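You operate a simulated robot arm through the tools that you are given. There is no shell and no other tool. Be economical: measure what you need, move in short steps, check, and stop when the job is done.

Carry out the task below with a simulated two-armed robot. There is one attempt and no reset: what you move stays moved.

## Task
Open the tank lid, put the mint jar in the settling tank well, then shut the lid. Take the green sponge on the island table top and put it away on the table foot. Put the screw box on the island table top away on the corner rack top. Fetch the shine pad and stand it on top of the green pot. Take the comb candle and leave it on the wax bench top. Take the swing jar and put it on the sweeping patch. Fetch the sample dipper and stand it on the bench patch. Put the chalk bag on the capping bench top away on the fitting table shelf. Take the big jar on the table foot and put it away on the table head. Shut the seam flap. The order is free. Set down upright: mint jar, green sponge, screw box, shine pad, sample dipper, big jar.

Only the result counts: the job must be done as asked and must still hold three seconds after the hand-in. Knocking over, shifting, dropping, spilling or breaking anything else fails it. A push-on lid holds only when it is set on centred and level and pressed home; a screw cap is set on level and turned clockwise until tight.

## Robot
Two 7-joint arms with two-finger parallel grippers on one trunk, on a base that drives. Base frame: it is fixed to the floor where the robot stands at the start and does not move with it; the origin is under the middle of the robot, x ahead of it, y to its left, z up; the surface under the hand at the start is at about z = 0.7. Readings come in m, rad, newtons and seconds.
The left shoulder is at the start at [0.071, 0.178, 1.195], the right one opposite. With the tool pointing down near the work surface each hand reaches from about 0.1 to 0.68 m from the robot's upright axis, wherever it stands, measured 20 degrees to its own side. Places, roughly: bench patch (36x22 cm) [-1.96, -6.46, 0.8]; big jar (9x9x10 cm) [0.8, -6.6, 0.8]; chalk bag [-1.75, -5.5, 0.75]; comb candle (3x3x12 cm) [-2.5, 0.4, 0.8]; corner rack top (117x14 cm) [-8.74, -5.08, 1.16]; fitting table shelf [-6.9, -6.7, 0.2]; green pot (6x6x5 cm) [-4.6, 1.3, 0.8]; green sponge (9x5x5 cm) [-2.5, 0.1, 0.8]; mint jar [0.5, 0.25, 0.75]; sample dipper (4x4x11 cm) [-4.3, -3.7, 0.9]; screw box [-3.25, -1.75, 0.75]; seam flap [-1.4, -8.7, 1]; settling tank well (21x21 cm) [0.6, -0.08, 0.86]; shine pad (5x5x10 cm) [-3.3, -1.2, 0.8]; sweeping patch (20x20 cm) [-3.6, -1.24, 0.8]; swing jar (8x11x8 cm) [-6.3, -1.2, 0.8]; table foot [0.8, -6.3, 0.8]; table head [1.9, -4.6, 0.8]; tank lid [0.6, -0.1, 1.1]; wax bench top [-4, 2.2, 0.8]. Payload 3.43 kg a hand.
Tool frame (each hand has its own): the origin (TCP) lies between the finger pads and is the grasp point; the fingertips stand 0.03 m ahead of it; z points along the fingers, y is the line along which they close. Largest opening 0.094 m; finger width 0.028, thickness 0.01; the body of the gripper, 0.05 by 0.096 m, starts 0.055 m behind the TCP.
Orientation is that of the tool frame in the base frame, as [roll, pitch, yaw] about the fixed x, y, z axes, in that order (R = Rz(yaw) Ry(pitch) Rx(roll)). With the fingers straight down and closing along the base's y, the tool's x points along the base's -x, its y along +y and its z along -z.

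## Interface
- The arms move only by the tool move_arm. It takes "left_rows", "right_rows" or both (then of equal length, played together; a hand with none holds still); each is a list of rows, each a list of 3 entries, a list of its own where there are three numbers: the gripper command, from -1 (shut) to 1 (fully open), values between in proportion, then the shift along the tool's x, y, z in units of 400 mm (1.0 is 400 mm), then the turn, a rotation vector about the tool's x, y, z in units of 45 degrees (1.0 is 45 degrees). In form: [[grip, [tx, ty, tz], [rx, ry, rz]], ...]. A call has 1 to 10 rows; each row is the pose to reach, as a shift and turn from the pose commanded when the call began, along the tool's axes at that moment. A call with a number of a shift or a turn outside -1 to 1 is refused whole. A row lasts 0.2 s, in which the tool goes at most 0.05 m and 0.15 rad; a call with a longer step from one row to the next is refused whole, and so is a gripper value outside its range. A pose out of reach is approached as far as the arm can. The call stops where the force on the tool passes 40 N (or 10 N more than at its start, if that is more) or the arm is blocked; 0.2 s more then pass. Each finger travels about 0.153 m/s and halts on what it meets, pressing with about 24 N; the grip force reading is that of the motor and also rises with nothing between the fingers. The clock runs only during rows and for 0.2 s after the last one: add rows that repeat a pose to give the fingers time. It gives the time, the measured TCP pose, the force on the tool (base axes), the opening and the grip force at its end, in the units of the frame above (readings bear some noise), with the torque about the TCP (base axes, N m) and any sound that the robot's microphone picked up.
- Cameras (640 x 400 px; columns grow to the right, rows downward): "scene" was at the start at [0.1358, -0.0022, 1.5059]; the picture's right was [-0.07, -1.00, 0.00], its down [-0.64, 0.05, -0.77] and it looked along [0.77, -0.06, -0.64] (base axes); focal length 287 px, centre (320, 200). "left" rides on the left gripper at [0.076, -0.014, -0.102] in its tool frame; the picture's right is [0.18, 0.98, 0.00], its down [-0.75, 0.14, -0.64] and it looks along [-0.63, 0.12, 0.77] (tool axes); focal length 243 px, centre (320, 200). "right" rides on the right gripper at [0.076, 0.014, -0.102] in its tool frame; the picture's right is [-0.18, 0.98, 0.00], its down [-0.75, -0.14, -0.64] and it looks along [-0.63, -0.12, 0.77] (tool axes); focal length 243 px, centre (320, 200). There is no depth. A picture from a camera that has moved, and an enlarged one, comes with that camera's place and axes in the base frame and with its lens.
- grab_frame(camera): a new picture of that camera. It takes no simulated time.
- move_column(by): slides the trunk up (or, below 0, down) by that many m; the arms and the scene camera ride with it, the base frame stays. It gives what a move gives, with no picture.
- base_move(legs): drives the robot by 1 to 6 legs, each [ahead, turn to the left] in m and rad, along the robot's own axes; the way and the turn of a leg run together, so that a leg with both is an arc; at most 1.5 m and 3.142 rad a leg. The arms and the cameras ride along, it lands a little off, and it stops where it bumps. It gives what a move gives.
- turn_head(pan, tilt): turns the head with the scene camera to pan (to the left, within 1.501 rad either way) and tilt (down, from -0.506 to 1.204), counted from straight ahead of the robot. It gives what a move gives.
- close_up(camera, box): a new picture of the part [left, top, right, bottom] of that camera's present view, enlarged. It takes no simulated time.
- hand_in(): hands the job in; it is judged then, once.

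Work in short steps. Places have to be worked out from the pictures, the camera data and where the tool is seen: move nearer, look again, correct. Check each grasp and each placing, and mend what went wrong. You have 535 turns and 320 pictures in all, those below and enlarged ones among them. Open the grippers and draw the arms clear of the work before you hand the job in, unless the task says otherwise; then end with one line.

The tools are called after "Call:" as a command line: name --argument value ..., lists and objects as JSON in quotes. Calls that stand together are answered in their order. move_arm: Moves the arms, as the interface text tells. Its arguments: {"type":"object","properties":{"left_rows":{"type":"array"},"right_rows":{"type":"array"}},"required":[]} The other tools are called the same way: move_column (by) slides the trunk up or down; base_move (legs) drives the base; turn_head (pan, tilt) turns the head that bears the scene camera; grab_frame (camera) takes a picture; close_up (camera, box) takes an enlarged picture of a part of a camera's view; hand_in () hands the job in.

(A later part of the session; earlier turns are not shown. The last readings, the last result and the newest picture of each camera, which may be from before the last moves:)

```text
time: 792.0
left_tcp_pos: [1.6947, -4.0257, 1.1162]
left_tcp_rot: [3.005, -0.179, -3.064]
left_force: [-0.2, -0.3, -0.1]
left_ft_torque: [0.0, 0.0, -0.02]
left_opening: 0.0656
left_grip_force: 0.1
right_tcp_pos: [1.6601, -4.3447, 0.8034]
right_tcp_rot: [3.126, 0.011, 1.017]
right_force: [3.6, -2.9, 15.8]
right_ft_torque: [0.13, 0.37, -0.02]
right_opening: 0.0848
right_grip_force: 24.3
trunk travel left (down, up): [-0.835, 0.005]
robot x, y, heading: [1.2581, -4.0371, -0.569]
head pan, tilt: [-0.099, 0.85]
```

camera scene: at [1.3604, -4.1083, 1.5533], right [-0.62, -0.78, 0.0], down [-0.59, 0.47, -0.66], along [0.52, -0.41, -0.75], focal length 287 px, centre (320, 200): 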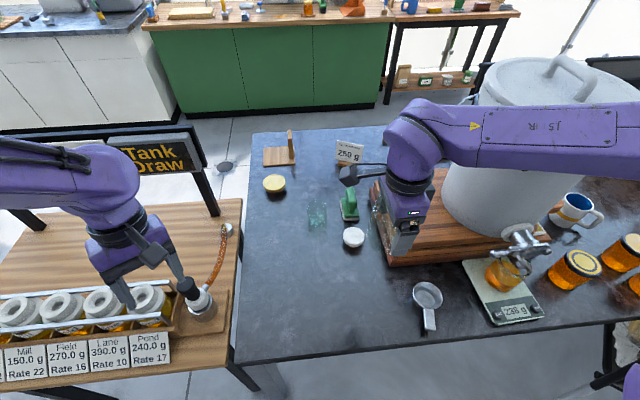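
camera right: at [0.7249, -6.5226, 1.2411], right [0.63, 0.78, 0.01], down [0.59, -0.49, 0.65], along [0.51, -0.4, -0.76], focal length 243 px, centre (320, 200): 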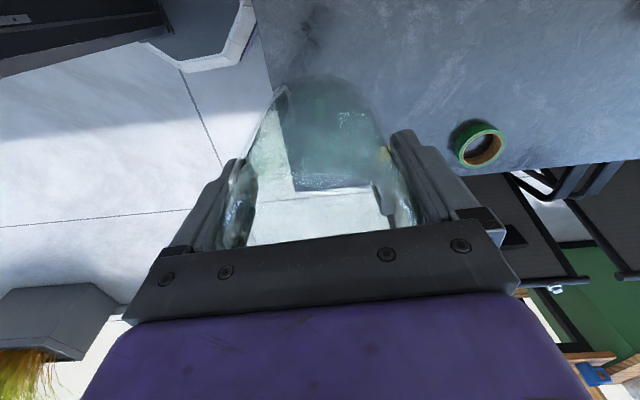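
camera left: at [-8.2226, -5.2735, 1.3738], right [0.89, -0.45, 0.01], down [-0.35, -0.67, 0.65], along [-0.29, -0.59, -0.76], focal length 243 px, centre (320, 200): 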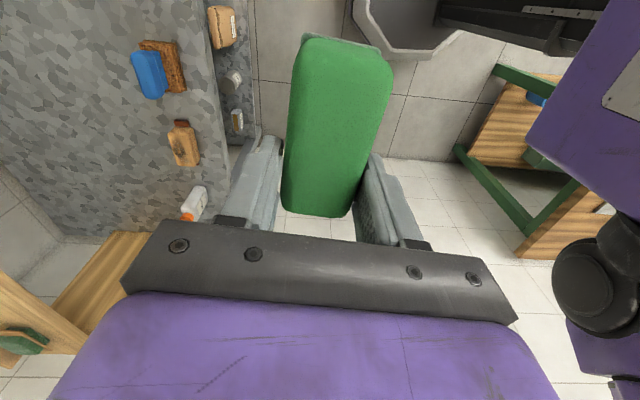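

Contact. I release and rise straight up.

Call:
move_arm --right_rows '[[0, [0, 0, -0.004], [0, 0, 0]], [1, [0, 0, -0.004], [0, 0, 0]], [1, [0, 0, -0.004], [0, 0, 0]], [1, [0, 0, -0.004], [0, 0, 0]], [1, [0, 0, -0.05], [0, 0, 0]], [1, [0, 0, -0.13], [0, 0, 0]], [1, [0, 0, -0.24], [0, 0, 0]], [1, [0, 0, -0.36], [0, 0, 0]], [1, [0, 0, -0.48], [0, 0, 0]], [1, [0, 0, -0.6], [0, 0, 0]]]'

Call:
grab_frame --camera "right"

```text
time: 794.1
left_tcp_pos: [1.6944, -4.0265, 1.115]
left_tcp_rot: [3.004, -0.179, -3.064]
left_force: [0.6, 0.0, -0.3]
left_ft_torque: [-0.01, 0.01, -0.02]
left_opening: 0.066
left_grip_force: 0.1
right_tcp_pos: [1.6595, -4.3412, 1.0434]
right_tcp_rot: [3.129, 0.012, 1.019]
right_force: [-1.3, -0.6, 1.0]
right_ft_torque: [0.02, -0.05, -0.04]
right_opening: 0.0939
right_grip_force: 0.0
trunk travel left (down, up): [-0.835, 0.005]
robot x, y, heading: [1.2572, -4.0305, -0.575]
head pan, tilt: [-0.099, 0.85]
```

```text
107 pictures are left
camera right: at [1.7105, -4.2818, 1.1464], right [0.74, -0.67, 0.01], down [-0.52, -0.56, 0.65], along [-0.43, -0.49, -0.76], focal length 243 px, centre (320, 200)
```

right: 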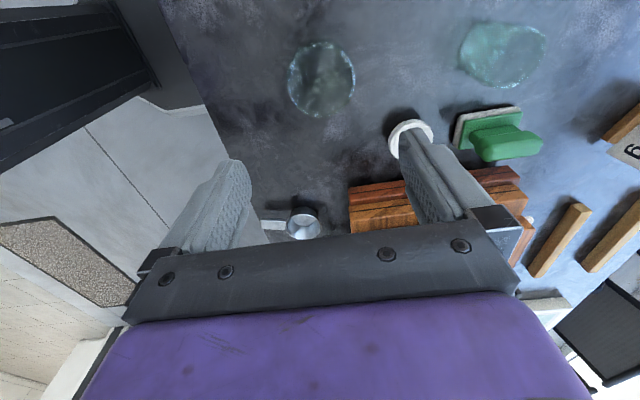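

Jar stands on the table head. Next the seam flap ≈(-1.4,-8.7,1.0). I back off and drive along the wall aisle toward it.

Call:
base_move --legs '[[-0.6, 0], [0, -1.556], [1.4, 0], [1.4, 0], [1.4, 0]]'

Call:
turn_head --pan 0.4 --tilt 0.4

Call:
grab_frame --camera "scene"

```text
time: 821.1
left_tcp_pos: [-1.3511, -7.7704, 1.1172]
left_tcp_rot: [3.005, -0.18, 1.704]
left_force: [-0.2, 0.2, 0.0]
left_ft_torque: [0.0, 0.0, 0.06]
left_opening: 0.0659
left_grip_force: 0.1
right_tcp_pos: [-1.6669, -7.7541, 1.0436]
right_tcp_rot: [3.129, 0.014, -0.495]
right_force: [-0.5, 0.0, 0.5]
right_ft_torque: [0.01, 0.03, 0.01]
right_opening: 0.0939
right_grip_force: 0.1
trunk travel left (down, up): [-0.835, 0.005]
robot x, y, heading: [-1.3828, -7.3352, -2.085]
head pan, tilt: [-0.099, 0.85]
```

```text
time: 822.1
left_tcp_pos: [-1.3518, -7.7717, 1.1161]
left_tcp_rot: [3.005, -0.18, 1.705]
left_force: [-0.5, -0.2, -1.0]
left_ft_torque: [0.02, 0.0, -0.02]
left_opening: 0.0658
left_grip_force: 0.1
right_tcp_pos: [-1.6667, -7.755, 1.044]
right_tcp_rot: [3.13, 0.008, -0.498]
right_force: [0.2, -0.7, 0.0]
right_ft_torque: [0.01, -0.02, 0.01]
right_opening: 0.0941
right_grip_force: 0.0
trunk travel left (down, up): [-0.835, 0.005]
robot x, y, heading: [-1.3814, -7.3396, -2.091]
head pan, tilt: [0.4, 0.4]
```

```text
106 pictures are left
camera scene: at [-1.4187, -7.4681, 1.5924], right [-0.99, 0.12, 0.0], down [0.05, 0.39, -0.92], along [-0.11, -0.91, -0.39], focal length 287 px, centre (320, 200)
```

scene: 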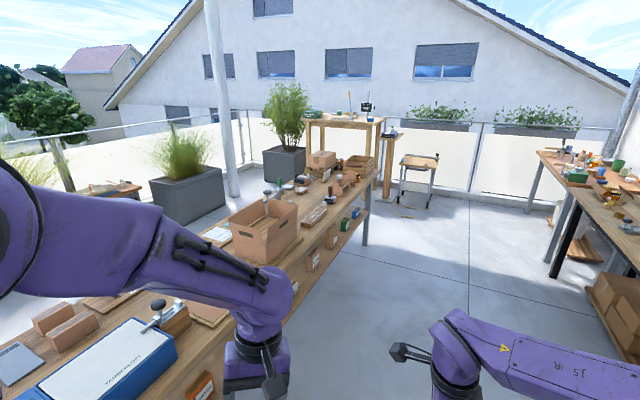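

Call:
close_up --camera "scene" --box '[200, 150, 400, 300]'

```text
2.67 times, centred on (300, 225) of scene
camera zoom: at [-1.4187, -7.4681, 1.5924], right [-0.99, 0.12, 0.0], down [0.05, 0.39, -0.92], along [-0.11, -0.91, -0.39], focal length 766 px, centre (373, 133)
```

zoom: 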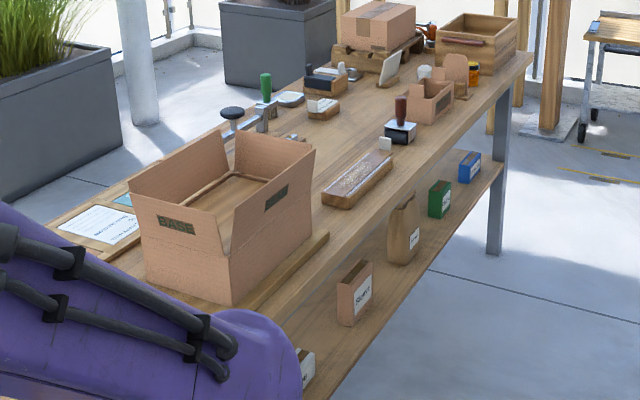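

It's the open carton marked BASE on the packing table. I drive alongside and face it.

Call:
base_move --legs '[[0, -0.04], [1.05, 0], [0, 1.571]]'

Call:
turn_head --pan 0.0 --tilt 0.6

Call:
grab_frame --camera "scene"

```text
time: 831.8
left_tcp_pos: [-1.5132, -8.2319, 1.1162]
left_tcp_rot: [3.005, -0.181, -3.06]
left_force: [1.0, -0.4, 0.7]
left_ft_torque: [-0.01, 0.02, -0.01]
left_opening: 0.066
left_grip_force: 0.1
right_tcp_pos: [-1.5469, -8.5477, 1.0438]
right_tcp_rot: [3.13, 0.011, 1.024]
right_force: [-1.1, -1.1, 0.5]
right_ft_torque: [0.05, 0.0, 0.02]
right_opening: 0.0942
right_grip_force: 0.1
trunk travel left (down, up): [-0.835, 0.005]
robot x, y, heading: [-1.9489, -8.2391, -0.569]
head pan, tilt: [0.4, 0.4]
```

```text
time: 832.6
left_tcp_pos: [-1.5128, -8.2324, 1.1152]
left_tcp_rot: [3.005, -0.182, -3.058]
left_force: [0.4, 0.5, 2.1]
left_ft_torque: [0.0, 0.02, 0.01]
left_opening: 0.0658
left_grip_force: 0.0
right_tcp_pos: [-1.5464, -8.547, 1.044]
right_tcp_rot: [3.127, 0.012, 1.024]
right_force: [0.5, -0.4, 0.0]
right_ft_torque: [0.03, 0.02, -0.02]
right_opening: 0.0937
right_grip_force: 0.1
trunk travel left (down, up): [-0.835, 0.005]
robot x, y, heading: [-1.9533, -8.2397, -0.568]
head pan, tilt: [0.0, 0.6]
```

```text
104 pictures are left
camera scene: at [-1.8339, -8.3133, 1.5742], right [-0.54, -0.84, 0.0], down [-0.48, 0.3, -0.83], along [0.7, -0.44, -0.56], focal length 287 px, centre (320, 200)
```

scene: 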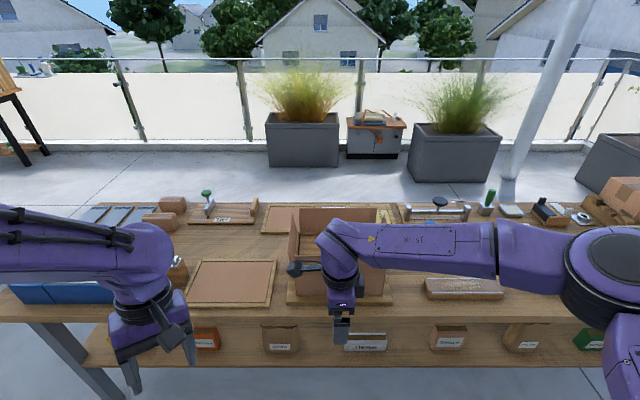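

The right arm hides the carton; I move it aside and look again.

Call:
move_arm --right_rows '[[1, [-0.1, -0.05, -0.05], [0, 0, 0]], [1, [-0.2, -0.1, -0.08], [0, 0, 0]], [1, [-0.3, -0.15, -0.1], [0, 0, 0]], [1, [-0.4, -0.2, -0.1], [0, 0, 0]], [1, [-0.5, -0.25, -0.1], [0, 0, 0]]]'

Call:
close_up --camera "scene" --box '[180, 160, 500, 360]'

```text
time: 833.8
left_tcp_pos: [-1.5151, -8.2319, 1.1166]
left_tcp_rot: [3.004, -0.178, -3.059]
left_force: [0.0, -0.1, 0.4]
left_ft_torque: [-0.01, -0.03, -0.03]
left_opening: 0.0658
left_grip_force: 0.1
right_tcp_pos: [-1.7384, -8.6619, 1.082]
right_tcp_rot: [3.128, 0.01, 1.023]
right_force: [-0.2, 0.4, 0.2]
right_ft_torque: [0.0, 0.01, 0.02]
right_opening: 0.0938
right_grip_force: 0.0
trunk travel left (down, up): [-0.835, 0.005]
robot x, y, heading: [-1.953, -8.242, -0.568]
head pan, tilt: [0.0, 0.6]
```

```text
2.00 times, centred on (340, 260) of scene
camera zoom: at [-1.8373, -8.3147, 1.5744], right [-0.54, -0.84, 0.0], down [-0.47, 0.31, -0.83], along [0.7, -0.44, -0.56], focal length 575 px, centre (280, 80)
```

zoom: 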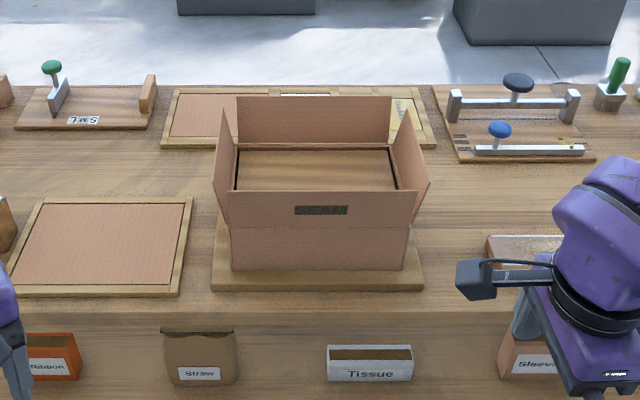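

The carton's near flap is marked SEAM and stands open; it must be folded inward. I turn the right hand to standard yaw, close its fingers, and drive 0.36 m closer.

Call:
move_arm --right_rows '[[0, [0, -0.05, -0.04], [0, 0, -0.18]], [-1, [0, -0.1, -0.08], [0, 0, -0.36]], [-1, [0, -0.1, -0.08], [0, 0, -0.54]], [-1, [0, -0.1, -0.08], [0, 0, -0.72]], [-1, [0, -0.1, -0.08], [0, 0, -0.9]], [-1, [0, -0.1, -0.08], [0, 0, -1]]]'

Call:
move_arm --right_rows '[[-1, [0, 0, 0], [0, 0, -0.18]], [-1, [0, 0, 0], [0, 0, -0.36]], [-1, [0, 0, 0], [0, 0, -0.54]], [-1, [0, 0, 0], [0, 0, -0.72]], [-1, [0, 0, 0], [0, 0, -0.9]], [-1, [0, 0, 0], [0, 0, -1]]]'

Call:
base_move --legs '[[0.36, 0]]'

Call:
turn_head --pan 0.0 --tilt 0.85

Call:
grab_frame --camera "scene"

```text
time: 835.2
left_tcp_pos: [-1.5117, -8.2335, 1.1159]
left_tcp_rot: [3.005, -0.182, -3.058]
left_force: [-0.6, 0.5, 0.0]
left_ft_torque: [0.01, 0.03, -0.01]
left_opening: 0.0658
left_grip_force: 0.1
right_tcp_pos: [-1.7698, -8.6425, 1.1152]
right_tcp_rot: [-3.141, 0.017, 1.813]
right_force: [0.2, -0.3, 1.0]
right_ft_torque: [0.01, 0.02, 0.01]
right_opening: 0.0001
right_grip_force: 23.7
trunk travel left (down, up): [-0.835, 0.005]
robot x, y, heading: [-1.9512, -8.238, -0.572]
head pan, tilt: [0.0, 0.6]
```

```text
time: 836.6
left_tcp_pos: [-1.5127, -8.2318, 1.1156]
left_tcp_rot: [3.006, -0.18, -3.058]
left_force: [0.4, -0.9, 1.5]
left_ft_torque: [0.0, 0.02, -0.04]
left_opening: 0.0661
left_grip_force: 0.0
right_tcp_pos: [-1.7716, -8.6437, 1.1148]
right_tcp_rot: [-3.13, 0.012, 2.598]
right_force: [-0.4, 0.0, -0.2]
right_ft_torque: [-0.03, 0.03, -0.02]
right_opening: 0.0
right_grip_force: 24.4
trunk travel left (down, up): [-0.835, 0.005]
robot x, y, heading: [-1.9495, -8.2405, -0.571]
head pan, tilt: [0.0, 0.6]
```

```text
time: 839.0
left_tcp_pos: [-1.2061, -8.4241, 1.1169]
left_tcp_rot: [3.006, -0.181, -3.055]
left_force: [0.1, 0.3, -0.4]
left_ft_torque: [0.0, -0.01, 0.04]
left_opening: 0.0659
left_grip_force: 0.1
right_tcp_pos: [-1.4624, -8.8371, 1.116]
right_tcp_rot: [-3.131, 0.015, 2.6]
right_force: [-0.3, 0.4, 0.7]
right_ft_torque: [0.03, -0.02, -0.02]
right_opening: 0.0003
right_grip_force: 24.1
trunk travel left (down, up): [-0.835, 0.005]
robot x, y, heading: [-1.6429, -8.4363, -0.563]
head pan, tilt: [0.0, 0.6]
```

```text
time: 839.7
left_tcp_pos: [-1.2072, -8.4254, 1.116]
left_tcp_rot: [3.003, -0.183, -3.054]
left_force: [1.0, 0.3, 0.5]
left_ft_torque: [0.0, 0.04, 0.02]
left_opening: 0.0658
left_grip_force: 0.1
right_tcp_pos: [-1.4609, -8.8391, 1.1145]
right_tcp_rot: [-3.131, 0.012, 2.601]
right_force: [0.1, -0.8, 0.2]
right_ft_torque: [0.01, 0.0, 0.04]
right_opening: 0.0
right_grip_force: 23.7
trunk travel left (down, up): [-0.835, 0.005]
robot x, y, heading: [-1.6439, -8.4382, -0.563]
head pan, tilt: [0.0, 0.85]
```

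```text
102 pictures are left
camera scene: at [-1.5346, -8.5034, 1.5533], right [-0.53, -0.84, 0.0], down [-0.63, 0.4, -0.66], along [0.56, -0.35, -0.75], focal length 287 px, centre (320, 200)
```

scene: 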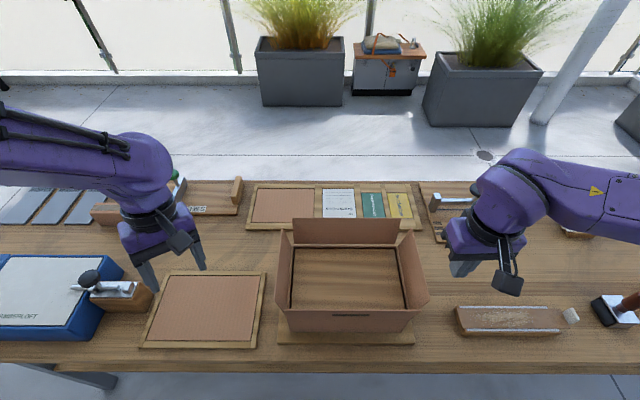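

Flap top edge is at ≈(-1.387,-8.662,1.00), hinge ≈0.92. I bring the closed right fingers to just in front of (robot side of) the flap, tips at 0.965.

Call:
move_arm --right_rows '[[-1, [0.085, 0.06, 0], [0, 0, 0]], [-1, [0.169, 0.12, 0], [0, 0, 0]], [-1, [0.169, 0.24, 0], [0, 0, 0]], [-1, [0.169, 0.36, 0.02], [0, 0, 0]], [-1, [0.169, 0.476, 0.05], [0, 0, 0]], [-1, [0.169, 0.476, 0.16], [0, 0, 0]], [-1, [0.169, 0.476, 0.26], [0, 0, 0]], [-1, [0.169, 0.476, 0.3], [0, 0, 0]]]'

Call:
grab_frame --camera "right"

Call:
grab_frame --camera "scene"

```text
time: 841.5
left_tcp_pos: [-1.2041, -8.4251, 1.1157]
left_tcp_rot: [3.005, -0.182, -3.054]
left_force: [-0.6, -0.1, -0.2]
left_ft_torque: [-0.01, -0.04, 0.04]
left_opening: 0.0658
left_grip_force: 0.1
right_tcp_pos: [-1.4209, -8.641, 0.9926]
right_tcp_rot: [-3.129, 0.013, 2.602]
right_force: [0.6, -0.1, 0.9]
right_ft_torque: [-0.01, -0.02, -0.05]
right_opening: 0.0
right_grip_force: 23.9
right hand out of reach, approached as far as the arm can: row 2
trunk travel left (down, up): [-0.835, 0.005]
robot x, y, heading: [-1.642, -8.4365, -0.562]
head pan, tilt: [0.0, 0.85]
```

```text
101 pictures are left
camera right: at [-1.4798, -8.5884, 1.0944], right [0.66, 0.75, -0.01], down [0.57, -0.5, 0.65], along [0.48, -0.44, -0.76], focal length 243 px, centre (320, 200)
```

right: 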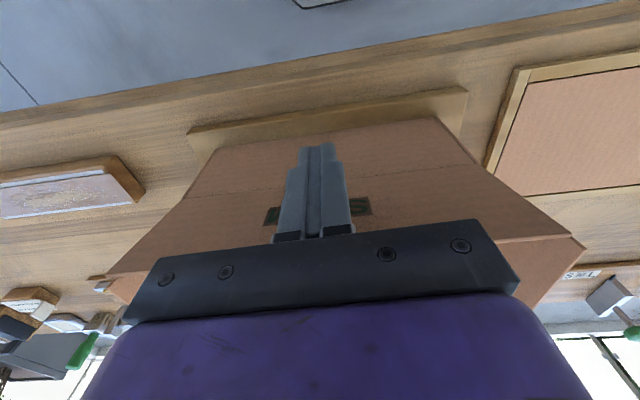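

```text
100 pictures are left
camera scene: at [-1.5345, -8.5017, 1.5533], right [-0.53, -0.84, 0.0], down [-0.64, 0.4, -0.66], along [0.56, -0.35, -0.75], focal length 287 px, centre (320, 200)
```

scene: 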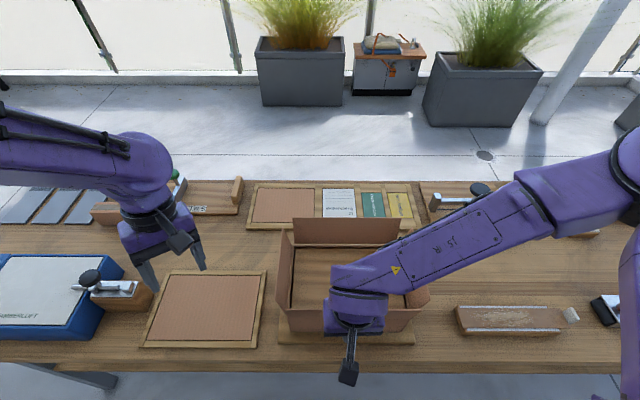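

Fingers are right in front of the SEAM flap. I push forward and down in an arc to fold it in.

Call:
move_arm --right_rows '[[-1, [-0.06, 0, 0], [0, 0, 0]], [-1, [-0.11, 0, 0.0], [0, 0, 0]], [-1, [-0.15, 0, 0.015], [0, 0, 0]], [-1, [-0.185, 0, 0.035], [0, 0, 0]], [-1, [-0.21, 0, 0.06], [0, 0, 0]], [-1, [-0.23, 0, 0.08], [0, 0, 0]], [-1, [-0.24, 0, 0.092], [0, 0, 0]]]'

Call:
grab_frame --camera "right"

Call:
grab_frame --camera "scene"

```text
time: 843.1
left_tcp_pos: [-1.2057, -8.4249, 1.1163]
left_tcp_rot: [3.007, -0.18, -3.055]
left_force: [-0.4, -0.2, -0.6]
left_ft_torque: [0.01, 0.03, -0.04]
left_opening: 0.066
left_grip_force: 0.1
right_tcp_pos: [-1.3369, -8.6928, 0.9586]
right_tcp_rot: [-3.131, 0.013, 2.6]
right_force: [-0.7, 0.2, 1.2]
right_ft_torque: [0.03, -0.02, 0.0]
right_opening: 0.0002
right_grip_force: 23.7
trunk travel left (down, up): [-0.835, 0.005]
robot x, y, heading: [-1.6454, -8.4354, -0.562]
head pan, tilt: [0.0, 0.85]
```

```text
99 pictures are left
camera right: at [-1.3958, -8.6397, 1.0598], right [0.66, 0.75, -0.01], down [0.57, -0.5, 0.65], along [0.48, -0.44, -0.76], focal length 243 px, centre (320, 200)
```

right: 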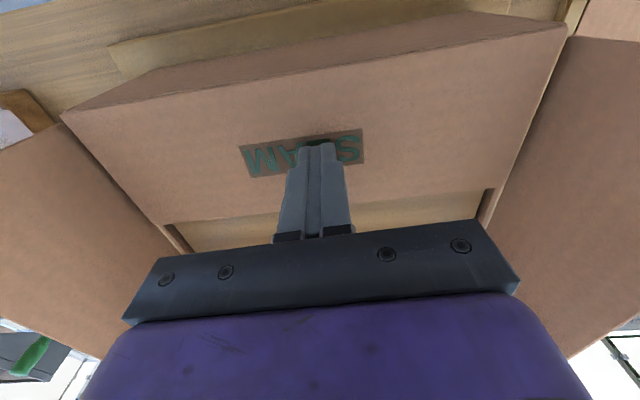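

```text
98 pictures are left
camera scene: at [-1.5353, -8.5029, 1.5533], right [-0.53, -0.84, 0.0], down [-0.63, 0.4, -0.66], along [0.56, -0.35, -0.75], focal length 287 px, centre (320, 200)
```

scene: 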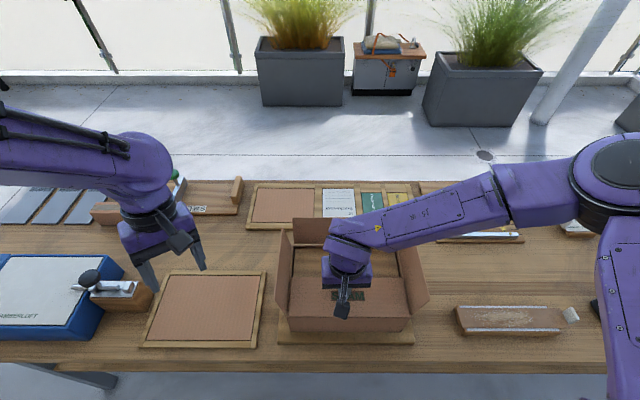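

The flap folds in easily. I press it further down until it resists.

Call:
move_arm --right_rows '[[-1, [0, 0, 0.015], [0, 0, 0]], [-1, [0, 0, 0.03], [0, 0, 0]], [-1, [0, 0, 0.045], [0, 0, 0]], [-1, [0, 0, 0.06], [0, 0, 0]]]'

Call:
grab_frame --camera "right"

```text
time: 843.6
left_tcp_pos: [-1.209, -8.4258, 1.1175]
left_tcp_rot: [3.006, -0.178, -3.055]
left_force: [0.7, 1.0, -0.6]
left_ft_torque: [-0.04, -0.01, -0.01]
left_opening: 0.0659
left_grip_force: 0.0
right_tcp_pos: [-1.3375, -8.6942, 0.9564]
right_tcp_rot: [-3.137, 0.024, 2.598]
right_force: [-10.2, -3.1, 28.1]
right_ft_torque: [0.13, 0.6, 0.26]
right_opening: 0.0
right_grip_force: 24.1
trunk travel left (down, up): [-0.835, 0.005]
robot x, y, heading: [-1.6424, -8.438, -0.566]
head pan, tilt: [0.0, 0.85]
stopped in row 2 (right hand): the force on the tool passed its limit at 49 N (the readings are from after the stop); the commanded pose is now the measured one
```

```text
97 pictures are left
camera right: at [-1.3972, -8.6393, 1.0584], right [0.67, 0.75, 0.0], down [0.56, -0.5, 0.66], along [0.49, -0.44, -0.75], focal length 243 px, centre (320, 200)
```

right: 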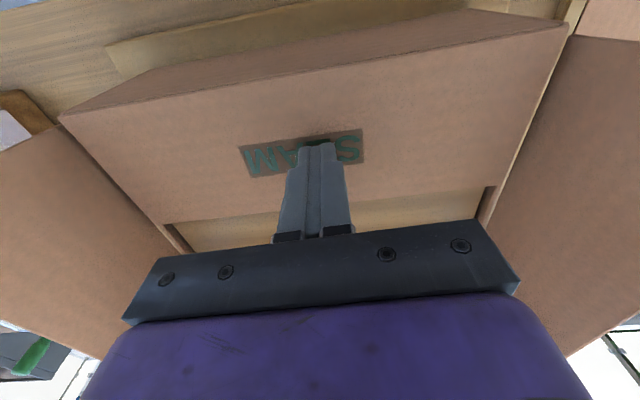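

It hit its closed stop. I lift the hand straight up and check it stays shut.

Call:
move_arm --right_rows '[[-1, [0, 0, -0.02], [0, 0, 0]], [-1, [0, 0, -0.1], [0, 0, 0]], [-1, [0, 0, -0.2], [0, 0, 0]], [-1, [0, 0, -0.32], [0, 0, 0]], [-1, [0.05, 0, -0.42], [0, 0, 0]], [-1, [0.15, -0.05, -0.44], [0, 0, 0]], [-1, [0.24, -0.1, -0.44], [0, 0, 0]]]'

Call:
base_move --legs '[[-0.4, 0]]'

Call:
turn_head --pan 0.0 --tilt 0.65

Call:
grab_frame --camera "scene"

```text
time: 845.2
left_tcp_pos: [-1.2084, -8.4267, 1.116]
left_tcp_rot: [3.003, -0.178, -3.055]
left_force: [-0.4, 0.1, 0.0]
left_ft_torque: [-0.01, 0.02, -0.02]
left_opening: 0.0658
left_grip_force: 0.0
right_tcp_pos: [-1.4399, -8.6742, 1.1295]
right_tcp_rot: [-3.134, 0.024, 2.596]
right_force: [-1.2, 0.1, -0.3]
right_ft_torque: [-0.01, -0.01, 0.0]
right_opening: 0.0
right_grip_force: 24.3
trunk travel left (down, up): [-0.835, 0.005]
robot x, y, heading: [-1.6464, -8.4316, -0.564]
head pan, tilt: [0.0, 0.85]
```

```text
time: 847.7
left_tcp_pos: [-1.5426, -8.2122, 1.1158]
left_tcp_rot: [3.004, -0.182, -3.056]
left_force: [-0.8, -0.2, 0.5]
left_ft_torque: [0.02, 0.02, 0.01]
left_opening: 0.0658
left_grip_force: 0.0
right_tcp_pos: [-1.7761, -8.4593, 1.129]
right_tcp_rot: [-3.134, 0.018, 2.597]
right_force: [0.0, -0.5, 0.2]
right_ft_torque: [0.01, -0.01, -0.02]
right_opening: 0.0
right_grip_force: 23.9
trunk travel left (down, up): [-0.835, 0.005]
robot x, y, heading: [-1.9821, -8.2221, -0.57]
head pan, tilt: [0.0, 0.85]
```

```text
time: 848.4
left_tcp_pos: [-1.5443, -8.2122, 1.116]
left_tcp_rot: [3.006, -0.181, -3.057]
left_force: [0.3, 0.8, 0.0]
left_ft_torque: [0.01, 0.01, 0.0]
left_opening: 0.0657
left_grip_force: 0.1
right_tcp_pos: [-1.7775, -8.4584, 1.1277]
right_tcp_rot: [-3.135, 0.022, 2.597]
right_force: [-0.1, -0.9, 0.1]
right_ft_torque: [0.01, -0.02, 0.01]
right_opening: 0.0002
right_grip_force: 23.9
trunk travel left (down, up): [-0.835, 0.005]
robot x, y, heading: [-1.9845, -8.2209, -0.567]
head pan, tilt: [0.0, 0.649]
```

```text
96 pictures are left
camera scene: at [-1.8668, -8.2928, 1.5699], right [-0.54, -0.84, 0.0], down [-0.51, 0.32, -0.8], along [0.67, -0.43, -0.6], focal length 287 px, centre (320, 200)
```

scene: 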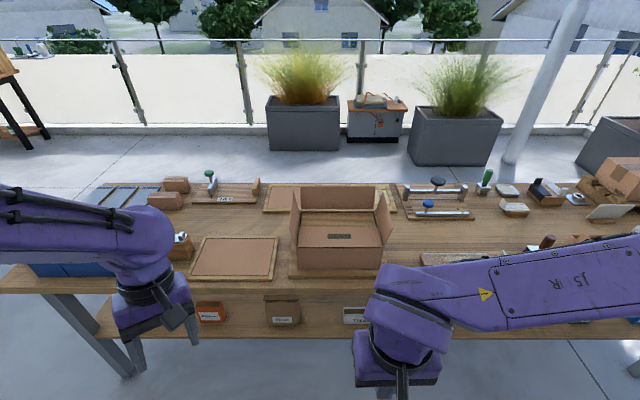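

The seam flap stays shut. Last item: the chalk bag, near the bench end by the wall. I drive back to the bench's end corner.

Call:
base_move --legs '[[0, 1.578], [1.5, 0], [1.5, 0], [0, 1.571], [0.7, 0]]'

Call:
turn_head --pan 0.6 --tilt 0.6

Call:
grab_frame --camera "scene"

```text
time: 873.9
left_tcp_pos: [-1.4776, -5.2806, 1.1156]
left_tcp_rot: [3.007, -0.18, 0.06]
left_force: [0.0, -0.3, -0.4]
left_ft_torque: [0.01, -0.05, 0.01]
left_opening: 0.0657
left_grip_force: 0.1
right_tcp_pos: [-1.2397, -5.0375, 1.1294]
right_tcp_rot: [-3.135, 0.023, -0.569]
right_force: [0.0, 0.2, -0.1]
right_ft_torque: [0.0, -0.01, -0.01]
right_opening: 0.0
right_grip_force: 23.7
trunk travel left (down, up): [-0.835, 0.005]
robot x, y, heading: [-1.0396, -5.281, 2.551]
head pan, tilt: [0.0, 0.649]
```

```text
time: 874.9
left_tcp_pos: [-1.4785, -5.2796, 1.115]
left_tcp_rot: [3.005, -0.179, 0.06]
left_force: [-0.9, 0.0, -0.1]
left_ft_torque: [-0.02, -0.04, 0.02]
left_opening: 0.0659
left_grip_force: 0.0
right_tcp_pos: [-1.2404, -5.0384, 1.1285]
right_tcp_rot: [-3.134, 0.021, -0.569]
right_force: [-0.3, -0.1, 0.2]
right_ft_torque: [0.0, -0.02, 0.0]
right_opening: 0.0001
right_grip_force: 24.1
trunk travel left (down, up): [-0.835, 0.005]
robot x, y, heading: [-1.0416, -5.2769, 2.544]
head pan, tilt: [0.6, 0.6]
```

```text
95 pictures are left
camera scene: at [-1.1705, -5.2497, 1.5742], right [-0.01, 1.0, 0.0], down [0.56, 0.0, -0.83], along [-0.83, -0.01, -0.56], focal length 287 px, centre (320, 200)
```

scene: 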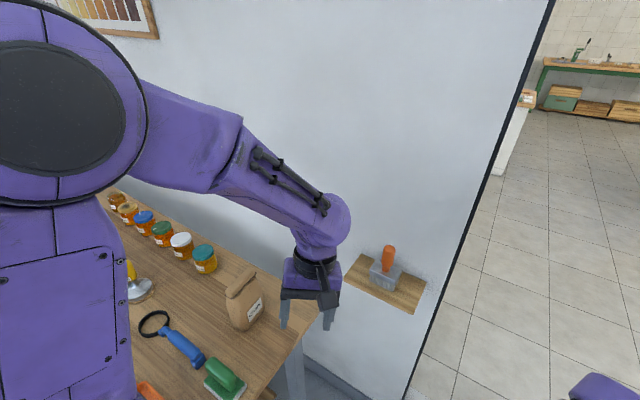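

Call:
close_up --camera "scene" --box '[180, 240, 320, 370]'

Call:
grab_frame --camera "left"

```text
3.08 times, centred on (250, 305) of scene
camera zoom: at [-1.1705, -5.2497, 1.5742], right [-0.01, 1.0, 0.0], down [0.56, 0.0, -0.83], along [-0.83, -0.01, -0.56], focal length 884 px, centre (535, -123)
```

zoom: 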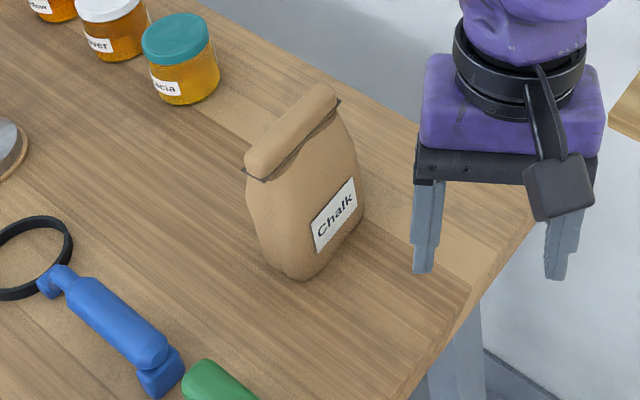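

```text
93 pictures are left
camera left: at [-1.4231, -5.2478, 1.2275], right [0.22, -0.96, 0.16], down [-0.85, -0.1, 0.51], along [-0.47, -0.25, -0.84], focal length 243 px, centre (320, 200)
```

left: 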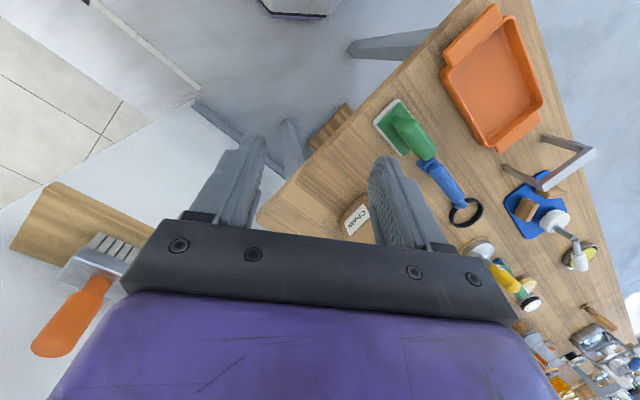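

The bag stands with its wide face along the wall direction; the right hand, coming round clockwise, suits it. I nudge forward and turn left toward the bag, then rotate the right hand.

Call:
base_move --legs '[[0.07, 0], [0, 1.243]]'

Call:
move_arm --right_rows '[[1, [0, 0, 0], [0, 0, 0.18]], [1, [0, 0, 0], [0, 0, 0.36]], [1, [0, 0, 0], [0, 0, 0.54]], [1, [0, 0, 0], [0, 0, 0.72]], [1, [0, 0, 0], [0, 0, 0.88]]]'

Call:
move_arm --right_rows '[[1, [0, 0, -0.02], [0, 0, 0.18]], [1, [0, 0, -0.04], [0, 0, 0.36]], [1, [0, 0, -0.06], [0, 0, 0.54]], [1, [0, 0, -0.08], [0, 0, 0.72]], [1, [0, 0, -0.1], [0, 0, 0.89]]]'

Call:
turn_head --pan 0.0 --tilt 0.8

Call:
grab_frame --camera "scene"

Call:
grab_frame --camera "right"

```text
time: 879.0
left_tcp_pos: [-1.2484, -5.6524, 1.115]
left_tcp_rot: [3.005, -0.179, 1.285]
left_force: [-0.3, 0.7, -0.9]
left_ft_torque: [0.05, -0.04, -0.01]
left_opening: 0.066
left_grip_force: 0.1
right_tcp_pos: [-1.396, -5.3461, 1.1282]
right_tcp_rot: [-3.135, 0.022, 0.654]
right_force: [1.2, -0.7, 0.7]
right_ft_torque: [-0.01, 0.02, -0.04]
right_opening: 0.0002
right_grip_force: 24.4
trunk travel left (down, up): [-0.835, 0.005]
robot x, y, heading: [-1.097, -5.2419, -2.511]
head pan, tilt: [0.6, 0.6]
```

```text
time: 880.1
left_tcp_pos: [-1.2494, -5.651, 1.1151]
left_tcp_rot: [3.005, -0.18, 1.285]
left_force: [0.0, 0.8, -0.6]
left_ft_torque: [0.03, 0.04, 0.0]
left_opening: 0.066
left_grip_force: 0.0
right_tcp_pos: [-1.3953, -5.3465, 1.1289]
right_tcp_rot: [3.132, 0.019, -0.038]
right_force: [-1.0, 0.1, 0.1]
right_ft_torque: [0.03, 0.02, 0.03]
right_opening: 0.0941
right_grip_force: 0.2
trunk travel left (down, up): [-0.835, 0.005]
robot x, y, heading: [-1.0996, -5.24, -2.513]
head pan, tilt: [0.6, 0.6]
```

```text
time: 881.4
left_tcp_pos: [-1.2491, -5.6518, 1.1154]
left_tcp_rot: [3.005, -0.181, 1.285]
left_force: [-0.2, 0.7, -0.1]
left_ft_torque: [-0.02, -0.02, 0.01]
left_opening: 0.0659
left_grip_force: 0.1
right_tcp_pos: [-1.3943, -5.3454, 1.1684]
right_tcp_rot: [3.12, 0.01, -0.738]
right_force: [-0.4, -0.1, -0.7]
right_ft_torque: [0.0, 0.0, 0.0]
right_opening: 0.0941
right_grip_force: 0.0
trunk travel left (down, up): [-0.835, 0.005]
robot x, y, heading: [-1.102, -5.2361, -2.51]
head pan, tilt: [0.6, 0.6]
```

```text
time: 882.4
left_tcp_pos: [-1.2481, -5.6522, 1.116]
left_tcp_rot: [3.005, -0.179, 1.283]
left_force: [0.5, -0.5, 0.3]
left_ft_torque: [-0.01, 0.01, 0.0]
left_opening: 0.0661
left_grip_force: 0.1
right_tcp_pos: [-1.3946, -5.3461, 1.1686]
right_tcp_rot: [3.123, 0.011, -0.735]
right_force: [0.0, -0.2, 0.1]
right_ft_torque: [-0.02, 0.01, -0.06]
right_opening: 0.0938
right_grip_force: 0.1
trunk travel left (down, up): [-0.835, 0.005]
robot x, y, heading: [-1.0986, -5.2392, -2.506]
head pan, tilt: [0.0, 0.799]
```

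```text
92 pictures are left
camera scene: at [-1.2043, -5.3152, 1.5573], right [-0.59, 0.81, 0.0], down [0.58, 0.42, -0.7], along [-0.56, -0.41, -0.72], focal length 287 px, centre (320, 200)
```

scene: 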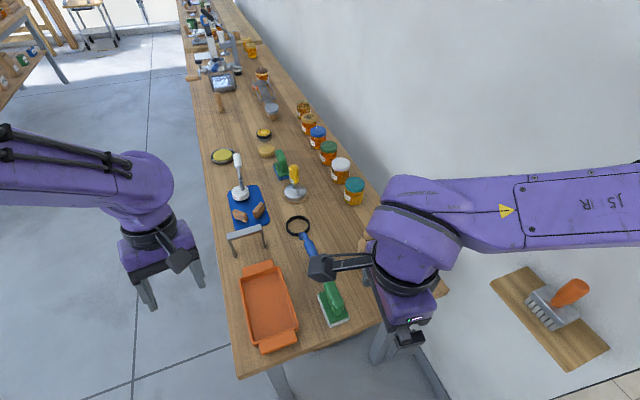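

```text
91 pictures are left
camera right: at [-1.3449, -5.4071, 1.2718], right [-0.8, -0.61, 0.02], down [-0.45, 0.61, 0.65], along [-0.41, 0.51, -0.76], focal length 243 px, centre (320, 200)
```

right: 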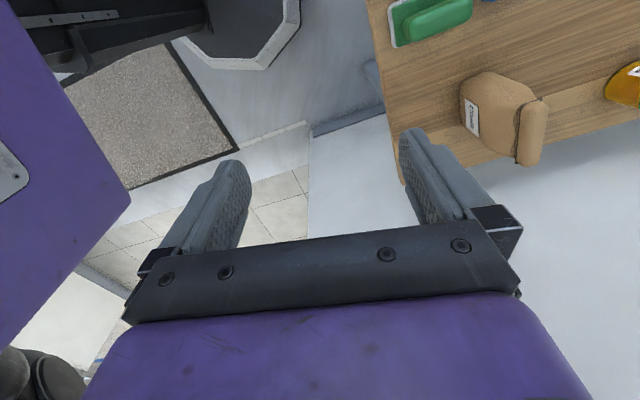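

The bag's roll runs along tool x, so the closing direction is right. I move above it at (-1.677,-5.47).

Call:
move_arm --right_rows '[[1, [-0.04, 0.1, 0], [0, 0, 0]], [1, [-0.08, 0.2, 0], [0, 0, 0]], [1, [-0.13, 0.3, 0.02], [0, 0, 0]], [1, [-0.18, 0.4, 0.04], [0, 0, 0]], [1, [-0.23, 0.5, 0.06], [0, 0, 0]], [1, [-0.27, 0.6, 0.08], [0, 0, 0]], [1, [-0.315, 0.703, 0.1], [0, 0, 0]], [1, [-0.315, 0.703, 0.17], [0, 0, 0]]]'

Call:
grab_frame --camera "right"

Call:
grab_frame --camera "scene"

```text
time: 884.1
left_tcp_pos: [-1.2492, -5.6515, 1.1173]
left_tcp_rot: [3.006, -0.179, 1.285]
left_force: [-0.2, 0.0, 0.3]
left_ft_torque: [0.01, 0.0, 0.02]
left_opening: 0.0659
left_grip_force: 0.0
right_tcp_pos: [-1.6785, -5.4695, 1.1062]
right_tcp_rot: [3.123, 0.011, -0.738]
right_force: [0.4, 0.8, 0.6]
right_ft_torque: [-0.01, -0.01, 0.02]
right_opening: 0.0941
right_grip_force: 0.0
trunk travel left (down, up): [-0.835, 0.005]
robot x, y, heading: [-1.1007, -5.2404, -2.51]
head pan, tilt: [0.0, 0.799]
```

```text
90 pictures are left
camera right: at [-1.6299, -5.5308, 1.2087], right [-0.8, -0.6, 0.02], down [-0.45, 0.62, 0.65], along [-0.4, 0.51, -0.76], focal length 243 px, centre (320, 200)
```

right: 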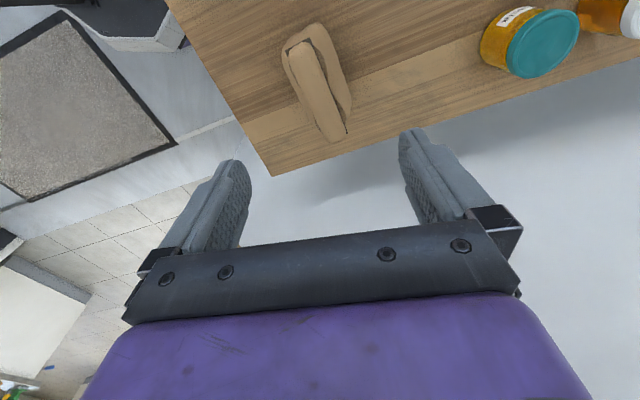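

```text
89 pictures are left
camera scene: at [-1.2052, -5.3146, 1.5573], right [-0.59, 0.81, 0.0], down [0.58, 0.42, -0.7], along [-0.56, -0.41, -0.72], focal length 287 px, centre (320, 200)
```

scene: 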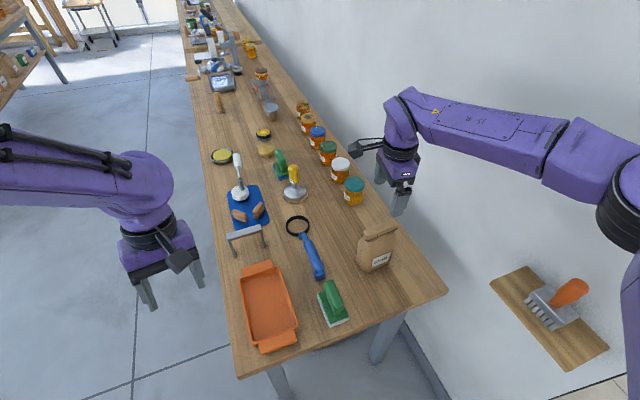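

Centred; I rotate 14° to match the bag, descend to z≈0.93 and close.

Call:
move_arm --right_rows '[[1, [0, 0, 0.0], [0, 0, -0.16]], [1, [0.0, 0.005, 0.06], [0, 0, -0.307]], [1, [0.0, 0.005, 0.17], [0, 0, -0.307]], [1, [0.0, 0.005, 0.28], [0, 0, -0.307]], [1, [0.0, 0.005, 0.36], [0, 0, -0.307]], [1, [0.0, 0.005, 0.43], [0, 0, -0.307]]]'

Call:
grab_frame --camera "right"

```text
time: 885.5
left_tcp_pos: [-1.2482, -5.6521, 1.1157]
left_tcp_rot: [3.003, -0.182, 1.284]
left_force: [0.3, -0.3, -1.2]
left_ft_torque: [0.0, -0.02, 0.0]
left_opening: 0.066
left_grip_force: 0.1
right_tcp_pos: [-1.6826, -5.471, 0.9353]
right_tcp_rot: [3.126, 0.014, -0.497]
right_force: [0.7, 0.7, 0.6]
right_ft_torque: [0.01, 0.0, -0.02]
right_opening: 0.0943
right_grip_force: 0.1
trunk travel left (down, up): [-0.835, 0.005]
robot x, y, heading: [-1.1018, -5.2402, -2.503]
head pan, tilt: [0.0, 0.799]
```

```text
88 pictures are left
camera right: at [-1.6203, -5.5199, 1.0388], right [-0.63, -0.78, 0.02], down [-0.58, 0.49, 0.65], along [-0.52, 0.4, -0.76], focal length 243 px, centre (320, 200)
```

right: 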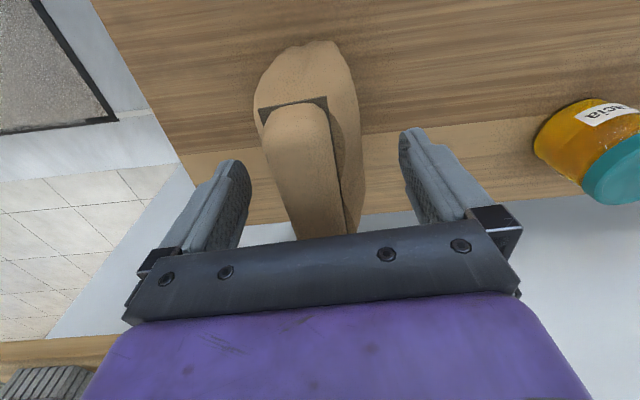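

The bag sits between the fingers. I lower 1 cm more and close.

Call:
move_arm --right_rows '[[1, [0, 0, 0.025], [0, 0, 0]], [0.5, [0, 0, 0.025], [0, 0, 0]], [0, [0, 0, 0.025], [0, 0, 0]], [-0.6, [0, 0, 0.025], [0, 0, 0]], [-1, [0, 0, 0.025], [0, 0, 0]], [-1, [0, 0, 0.025], [0, 0, 0]]]'

Call:
move_arm --right_rows '[[-1, [0, 0, -0.04], [0, 0, 0]], [-1, [0, 0, -0.12], [0, 0, 0]], [-1, [0, 0, -0.22], [0, 0, 0]], [-1, [0, 0, -0.34], [0, 0, 0]]]'

Call:
grab_frame --camera "right"

```text
time: 887.0
left_tcp_pos: [-1.2485, -5.6527, 1.1159]
left_tcp_rot: [3.005, -0.18, 1.285]
left_force: [0.3, 0.1, -0.2]
left_ft_torque: [0.0, 0.02, -0.03]
left_opening: 0.0658
left_grip_force: 0.1
right_tcp_pos: [-1.6831, -5.4722, 0.9264]
right_tcp_rot: [3.124, 0.015, -0.495]
right_force: [-0.4, 0.1, -1.1]
right_ft_torque: [-0.05, 0.11, -0.04]
right_opening: 0.06
right_grip_force: 23.9
trunk travel left (down, up): [-0.835, 0.005]
robot x, y, heading: [-1.0973, -5.241, -2.51]
head pan, tilt: [0.0, 0.799]
```

```text
time: 888.0
left_tcp_pos: [-1.2482, -5.6525, 1.116]
left_tcp_rot: [3.006, -0.181, 1.285]
left_force: [0.1, 0.1, 0.4]
left_ft_torque: [0.02, 0.01, -0.01]
left_opening: 0.0657
left_grip_force: 0.1
right_tcp_pos: [-1.6798, -5.4721, 1.0629]
right_tcp_rot: [3.126, 0.016, -0.495]
right_force: [-0.2, -0.1, -3.6]
right_ft_torque: [0.0, 0.0, -0.02]
right_opening: 0.0596
right_grip_force: 24.0
trunk travel left (down, up): [-0.835, 0.005]
robot x, y, heading: [-1.1024, -5.2396, -2.51]
head pan, tilt: [0.0, 0.799]
```

```text
87 pictures are left
camera right: at [-1.6166, -5.521, 1.1662], right [-0.63, -0.78, 0.02], down [-0.58, 0.49, 0.65], along [-0.52, 0.4, -0.76], focal length 243 px, centre (320, 200)
```

right: 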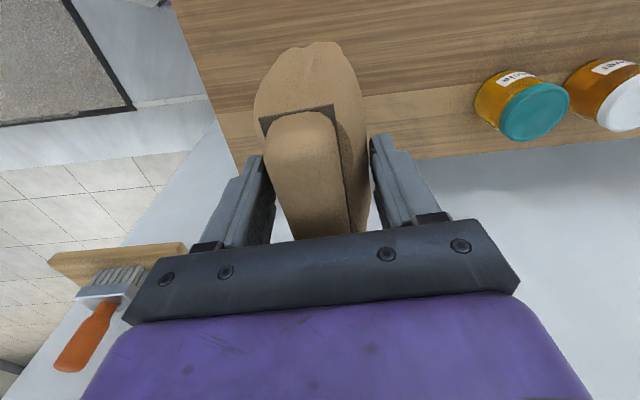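

The bag is held. I raise it, back away, and drive in through the door toward the fitting (green) table at the end wall.

Call:
move_arm --right_rows '[[-1, [0, 0, -0.1], [0, 0, 0]], [-1, [0, -0.06, -0.18], [0, 0, 0]], [-1, [0, -0.16, -0.22], [0, 0, 0]], [-1, [0, -0.26, -0.24], [0, 0, 0]]]'

Call:
base_move --legs '[[-0.9, 0], [0, -1.19], [1.4, 0], [1.35, 0], [0, 1.571]]'

Call:
base_move --legs '[[1.35, 0], [1.35, 0], [1.3, 0]]'

Call:
turn_head --pan -0.4 --tilt 0.5

Call:
grab_frame --camera "scene"

```text
time: 889.0
left_tcp_pos: [-1.249, -5.6502, 1.1168]
left_tcp_rot: [3.005, -0.179, 1.284]
left_force: [-0.3, -0.3, -0.3]
left_ft_torque: [0.01, -0.01, -0.04]
left_opening: 0.0659
left_grip_force: 0.1
right_tcp_pos: [-1.6278, -5.3756, 1.1558]
right_tcp_rot: [3.125, 0.015, -0.494]
right_force: [0.8, 0.2, -3.9]
right_ft_torque: [-0.02, 0.04, -0.05]
right_opening: 0.0598
right_grip_force: 23.6
trunk travel left (down, up): [-0.835, 0.005]
robot x, y, heading: [-1.0958, -5.2429, -2.511]
head pan, tilt: [0.0, 0.799]
```

```text
time: 913.2
left_tcp_pos: [-2.7157, -3.7709, 1.1147]
left_tcp_rot: [3.005, -0.18, 1.706]
left_force: [-0.3, 0.6, 0.4]
left_ft_torque: [-0.02, 0.01, 0.05]
left_opening: 0.0657
left_grip_force: 0.1
right_tcp_pos: [-3.1769, -3.6781, 1.1561]
right_tcp_rot: [3.124, 0.016, -0.071]
right_force: [0.4, -0.3, -4.1]
right_ft_torque: [-0.05, -0.03, -0.01]
right_opening: 0.0597
right_grip_force: 24.2
trunk travel left (down, up): [-0.835, 0.005]
robot x, y, heading: [-2.7503, -3.3346, -2.087]
head pan, tilt: [0.0, 0.799]
```

```text
time: 932.4
left_tcp_pos: [-4.7296, -7.2192, 1.1153]
left_tcp_rot: [3.004, -0.179, 1.689]
left_force: [-0.2, -0.3, 0.5]
left_ft_torque: [-0.01, -0.01, 0.01]
left_opening: 0.0655
left_grip_force: 0.1
right_tcp_pos: [-5.188, -7.1165, 1.157]
right_tcp_rot: [3.125, 0.016, -0.09]
right_force: [-0.4, 0.0, -5.3]
right_ft_torque: [0.0, 0.01, 0.0]
right_opening: 0.0597
right_grip_force: 24.1
trunk travel left (down, up): [-0.835, 0.005]
robot x, y, heading: [-4.7514, -6.7817, -2.105]
head pan, tilt: [0.0, 0.799]
```

```text
time: 933.3
left_tcp_pos: [-4.7306, -7.2195, 1.1163]
left_tcp_rot: [3.004, -0.179, 1.69]
left_force: [0.2, -0.3, 0.3]
left_ft_torque: [0.04, 0.02, -0.01]
left_opening: 0.0658
left_grip_force: 0.0
right_tcp_pos: [-5.1883, -7.1168, 1.1553]
right_tcp_rot: [3.125, 0.016, -0.09]
right_force: [-0.1, 0.5, -5.2]
right_ft_torque: [0.0, 0.03, 0.03]
right_opening: 0.06
right_grip_force: 23.9
trunk travel left (down, up): [-0.835, 0.005]
robot x, y, heading: [-4.7547, -6.779, -2.108]
head pan, tilt: [-0.4, 0.499]
```

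```text
86 pictures are left
camera scene: at [-4.8542, -6.8769, 1.5831], right [-0.6, 0.8, 0.0], down [0.39, 0.29, -0.88], along [-0.7, -0.52, -0.48], focal length 287 px, centre (320, 200)
```

scene: 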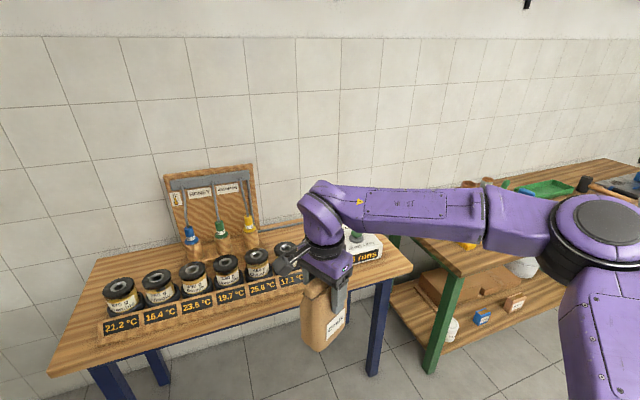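

The fitting table is to the right. I move in front of it and face it.

Call:
base_move --legs '[[0, -1.592], [0.9, 0], [0.8, 0], [0, 1.571]]'

Call:
turn_head --pan 0.0 --tilt 0.6

Call:
grab_frame --camera "scene"

```text
time: 949.7
left_tcp_pos: [-6.1873, -6.3243, 1.1157]
left_tcp_rot: [3.004, -0.179, 1.684]
left_force: [0.2, -0.2, -0.4]
left_ft_torque: [0.05, 0.0, -0.01]
left_opening: 0.066
left_grip_force: 0.0
right_tcp_pos: [-6.6456, -6.2202, 1.1555]
right_tcp_rot: [3.126, 0.015, -0.094]
right_force: [0.0, 0.5, -5.2]
right_ft_torque: [0.03, 0.01, -0.02]
right_opening: 0.0601
right_grip_force: 24.5
trunk travel left (down, up): [-0.835, 0.005]
robot x, y, heading: [-6.2098, -5.8868, -2.106]
head pan, tilt: [-0.4, 0.499]
```

```text
time: 950.6
left_tcp_pos: [-6.1876, -6.3235, 1.115]
left_tcp_rot: [3.005, -0.18, 1.684]
left_force: [0.7, 0.4, -0.8]
left_ft_torque: [0.03, 0.03, 0.03]
left_opening: 0.066
left_grip_force: 0.0
right_tcp_pos: [-6.645, -6.2191, 1.1559]
right_tcp_rot: [3.125, 0.014, -0.094]
right_force: [0.6, -0.8, -4.8]
right_ft_torque: [0.0, -0.06, 0.02]
right_opening: 0.0597
right_grip_force: 24.2
trunk travel left (down, up): [-0.835, 0.005]
robot x, y, heading: [-6.2081, -5.8862, -2.11]
head pan, tilt: [0.0, 0.6]
```

```text
85 pictures are left
camera scene: at [-6.2814, -6.0032, 1.5741], right [-0.86, 0.51, 0.0], down [0.29, 0.49, -0.82], along [-0.42, -0.71, -0.57], focal length 287 px, centre (320, 200)
```

scene: 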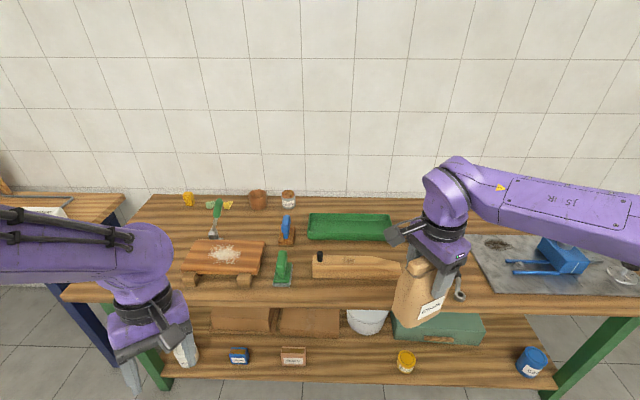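

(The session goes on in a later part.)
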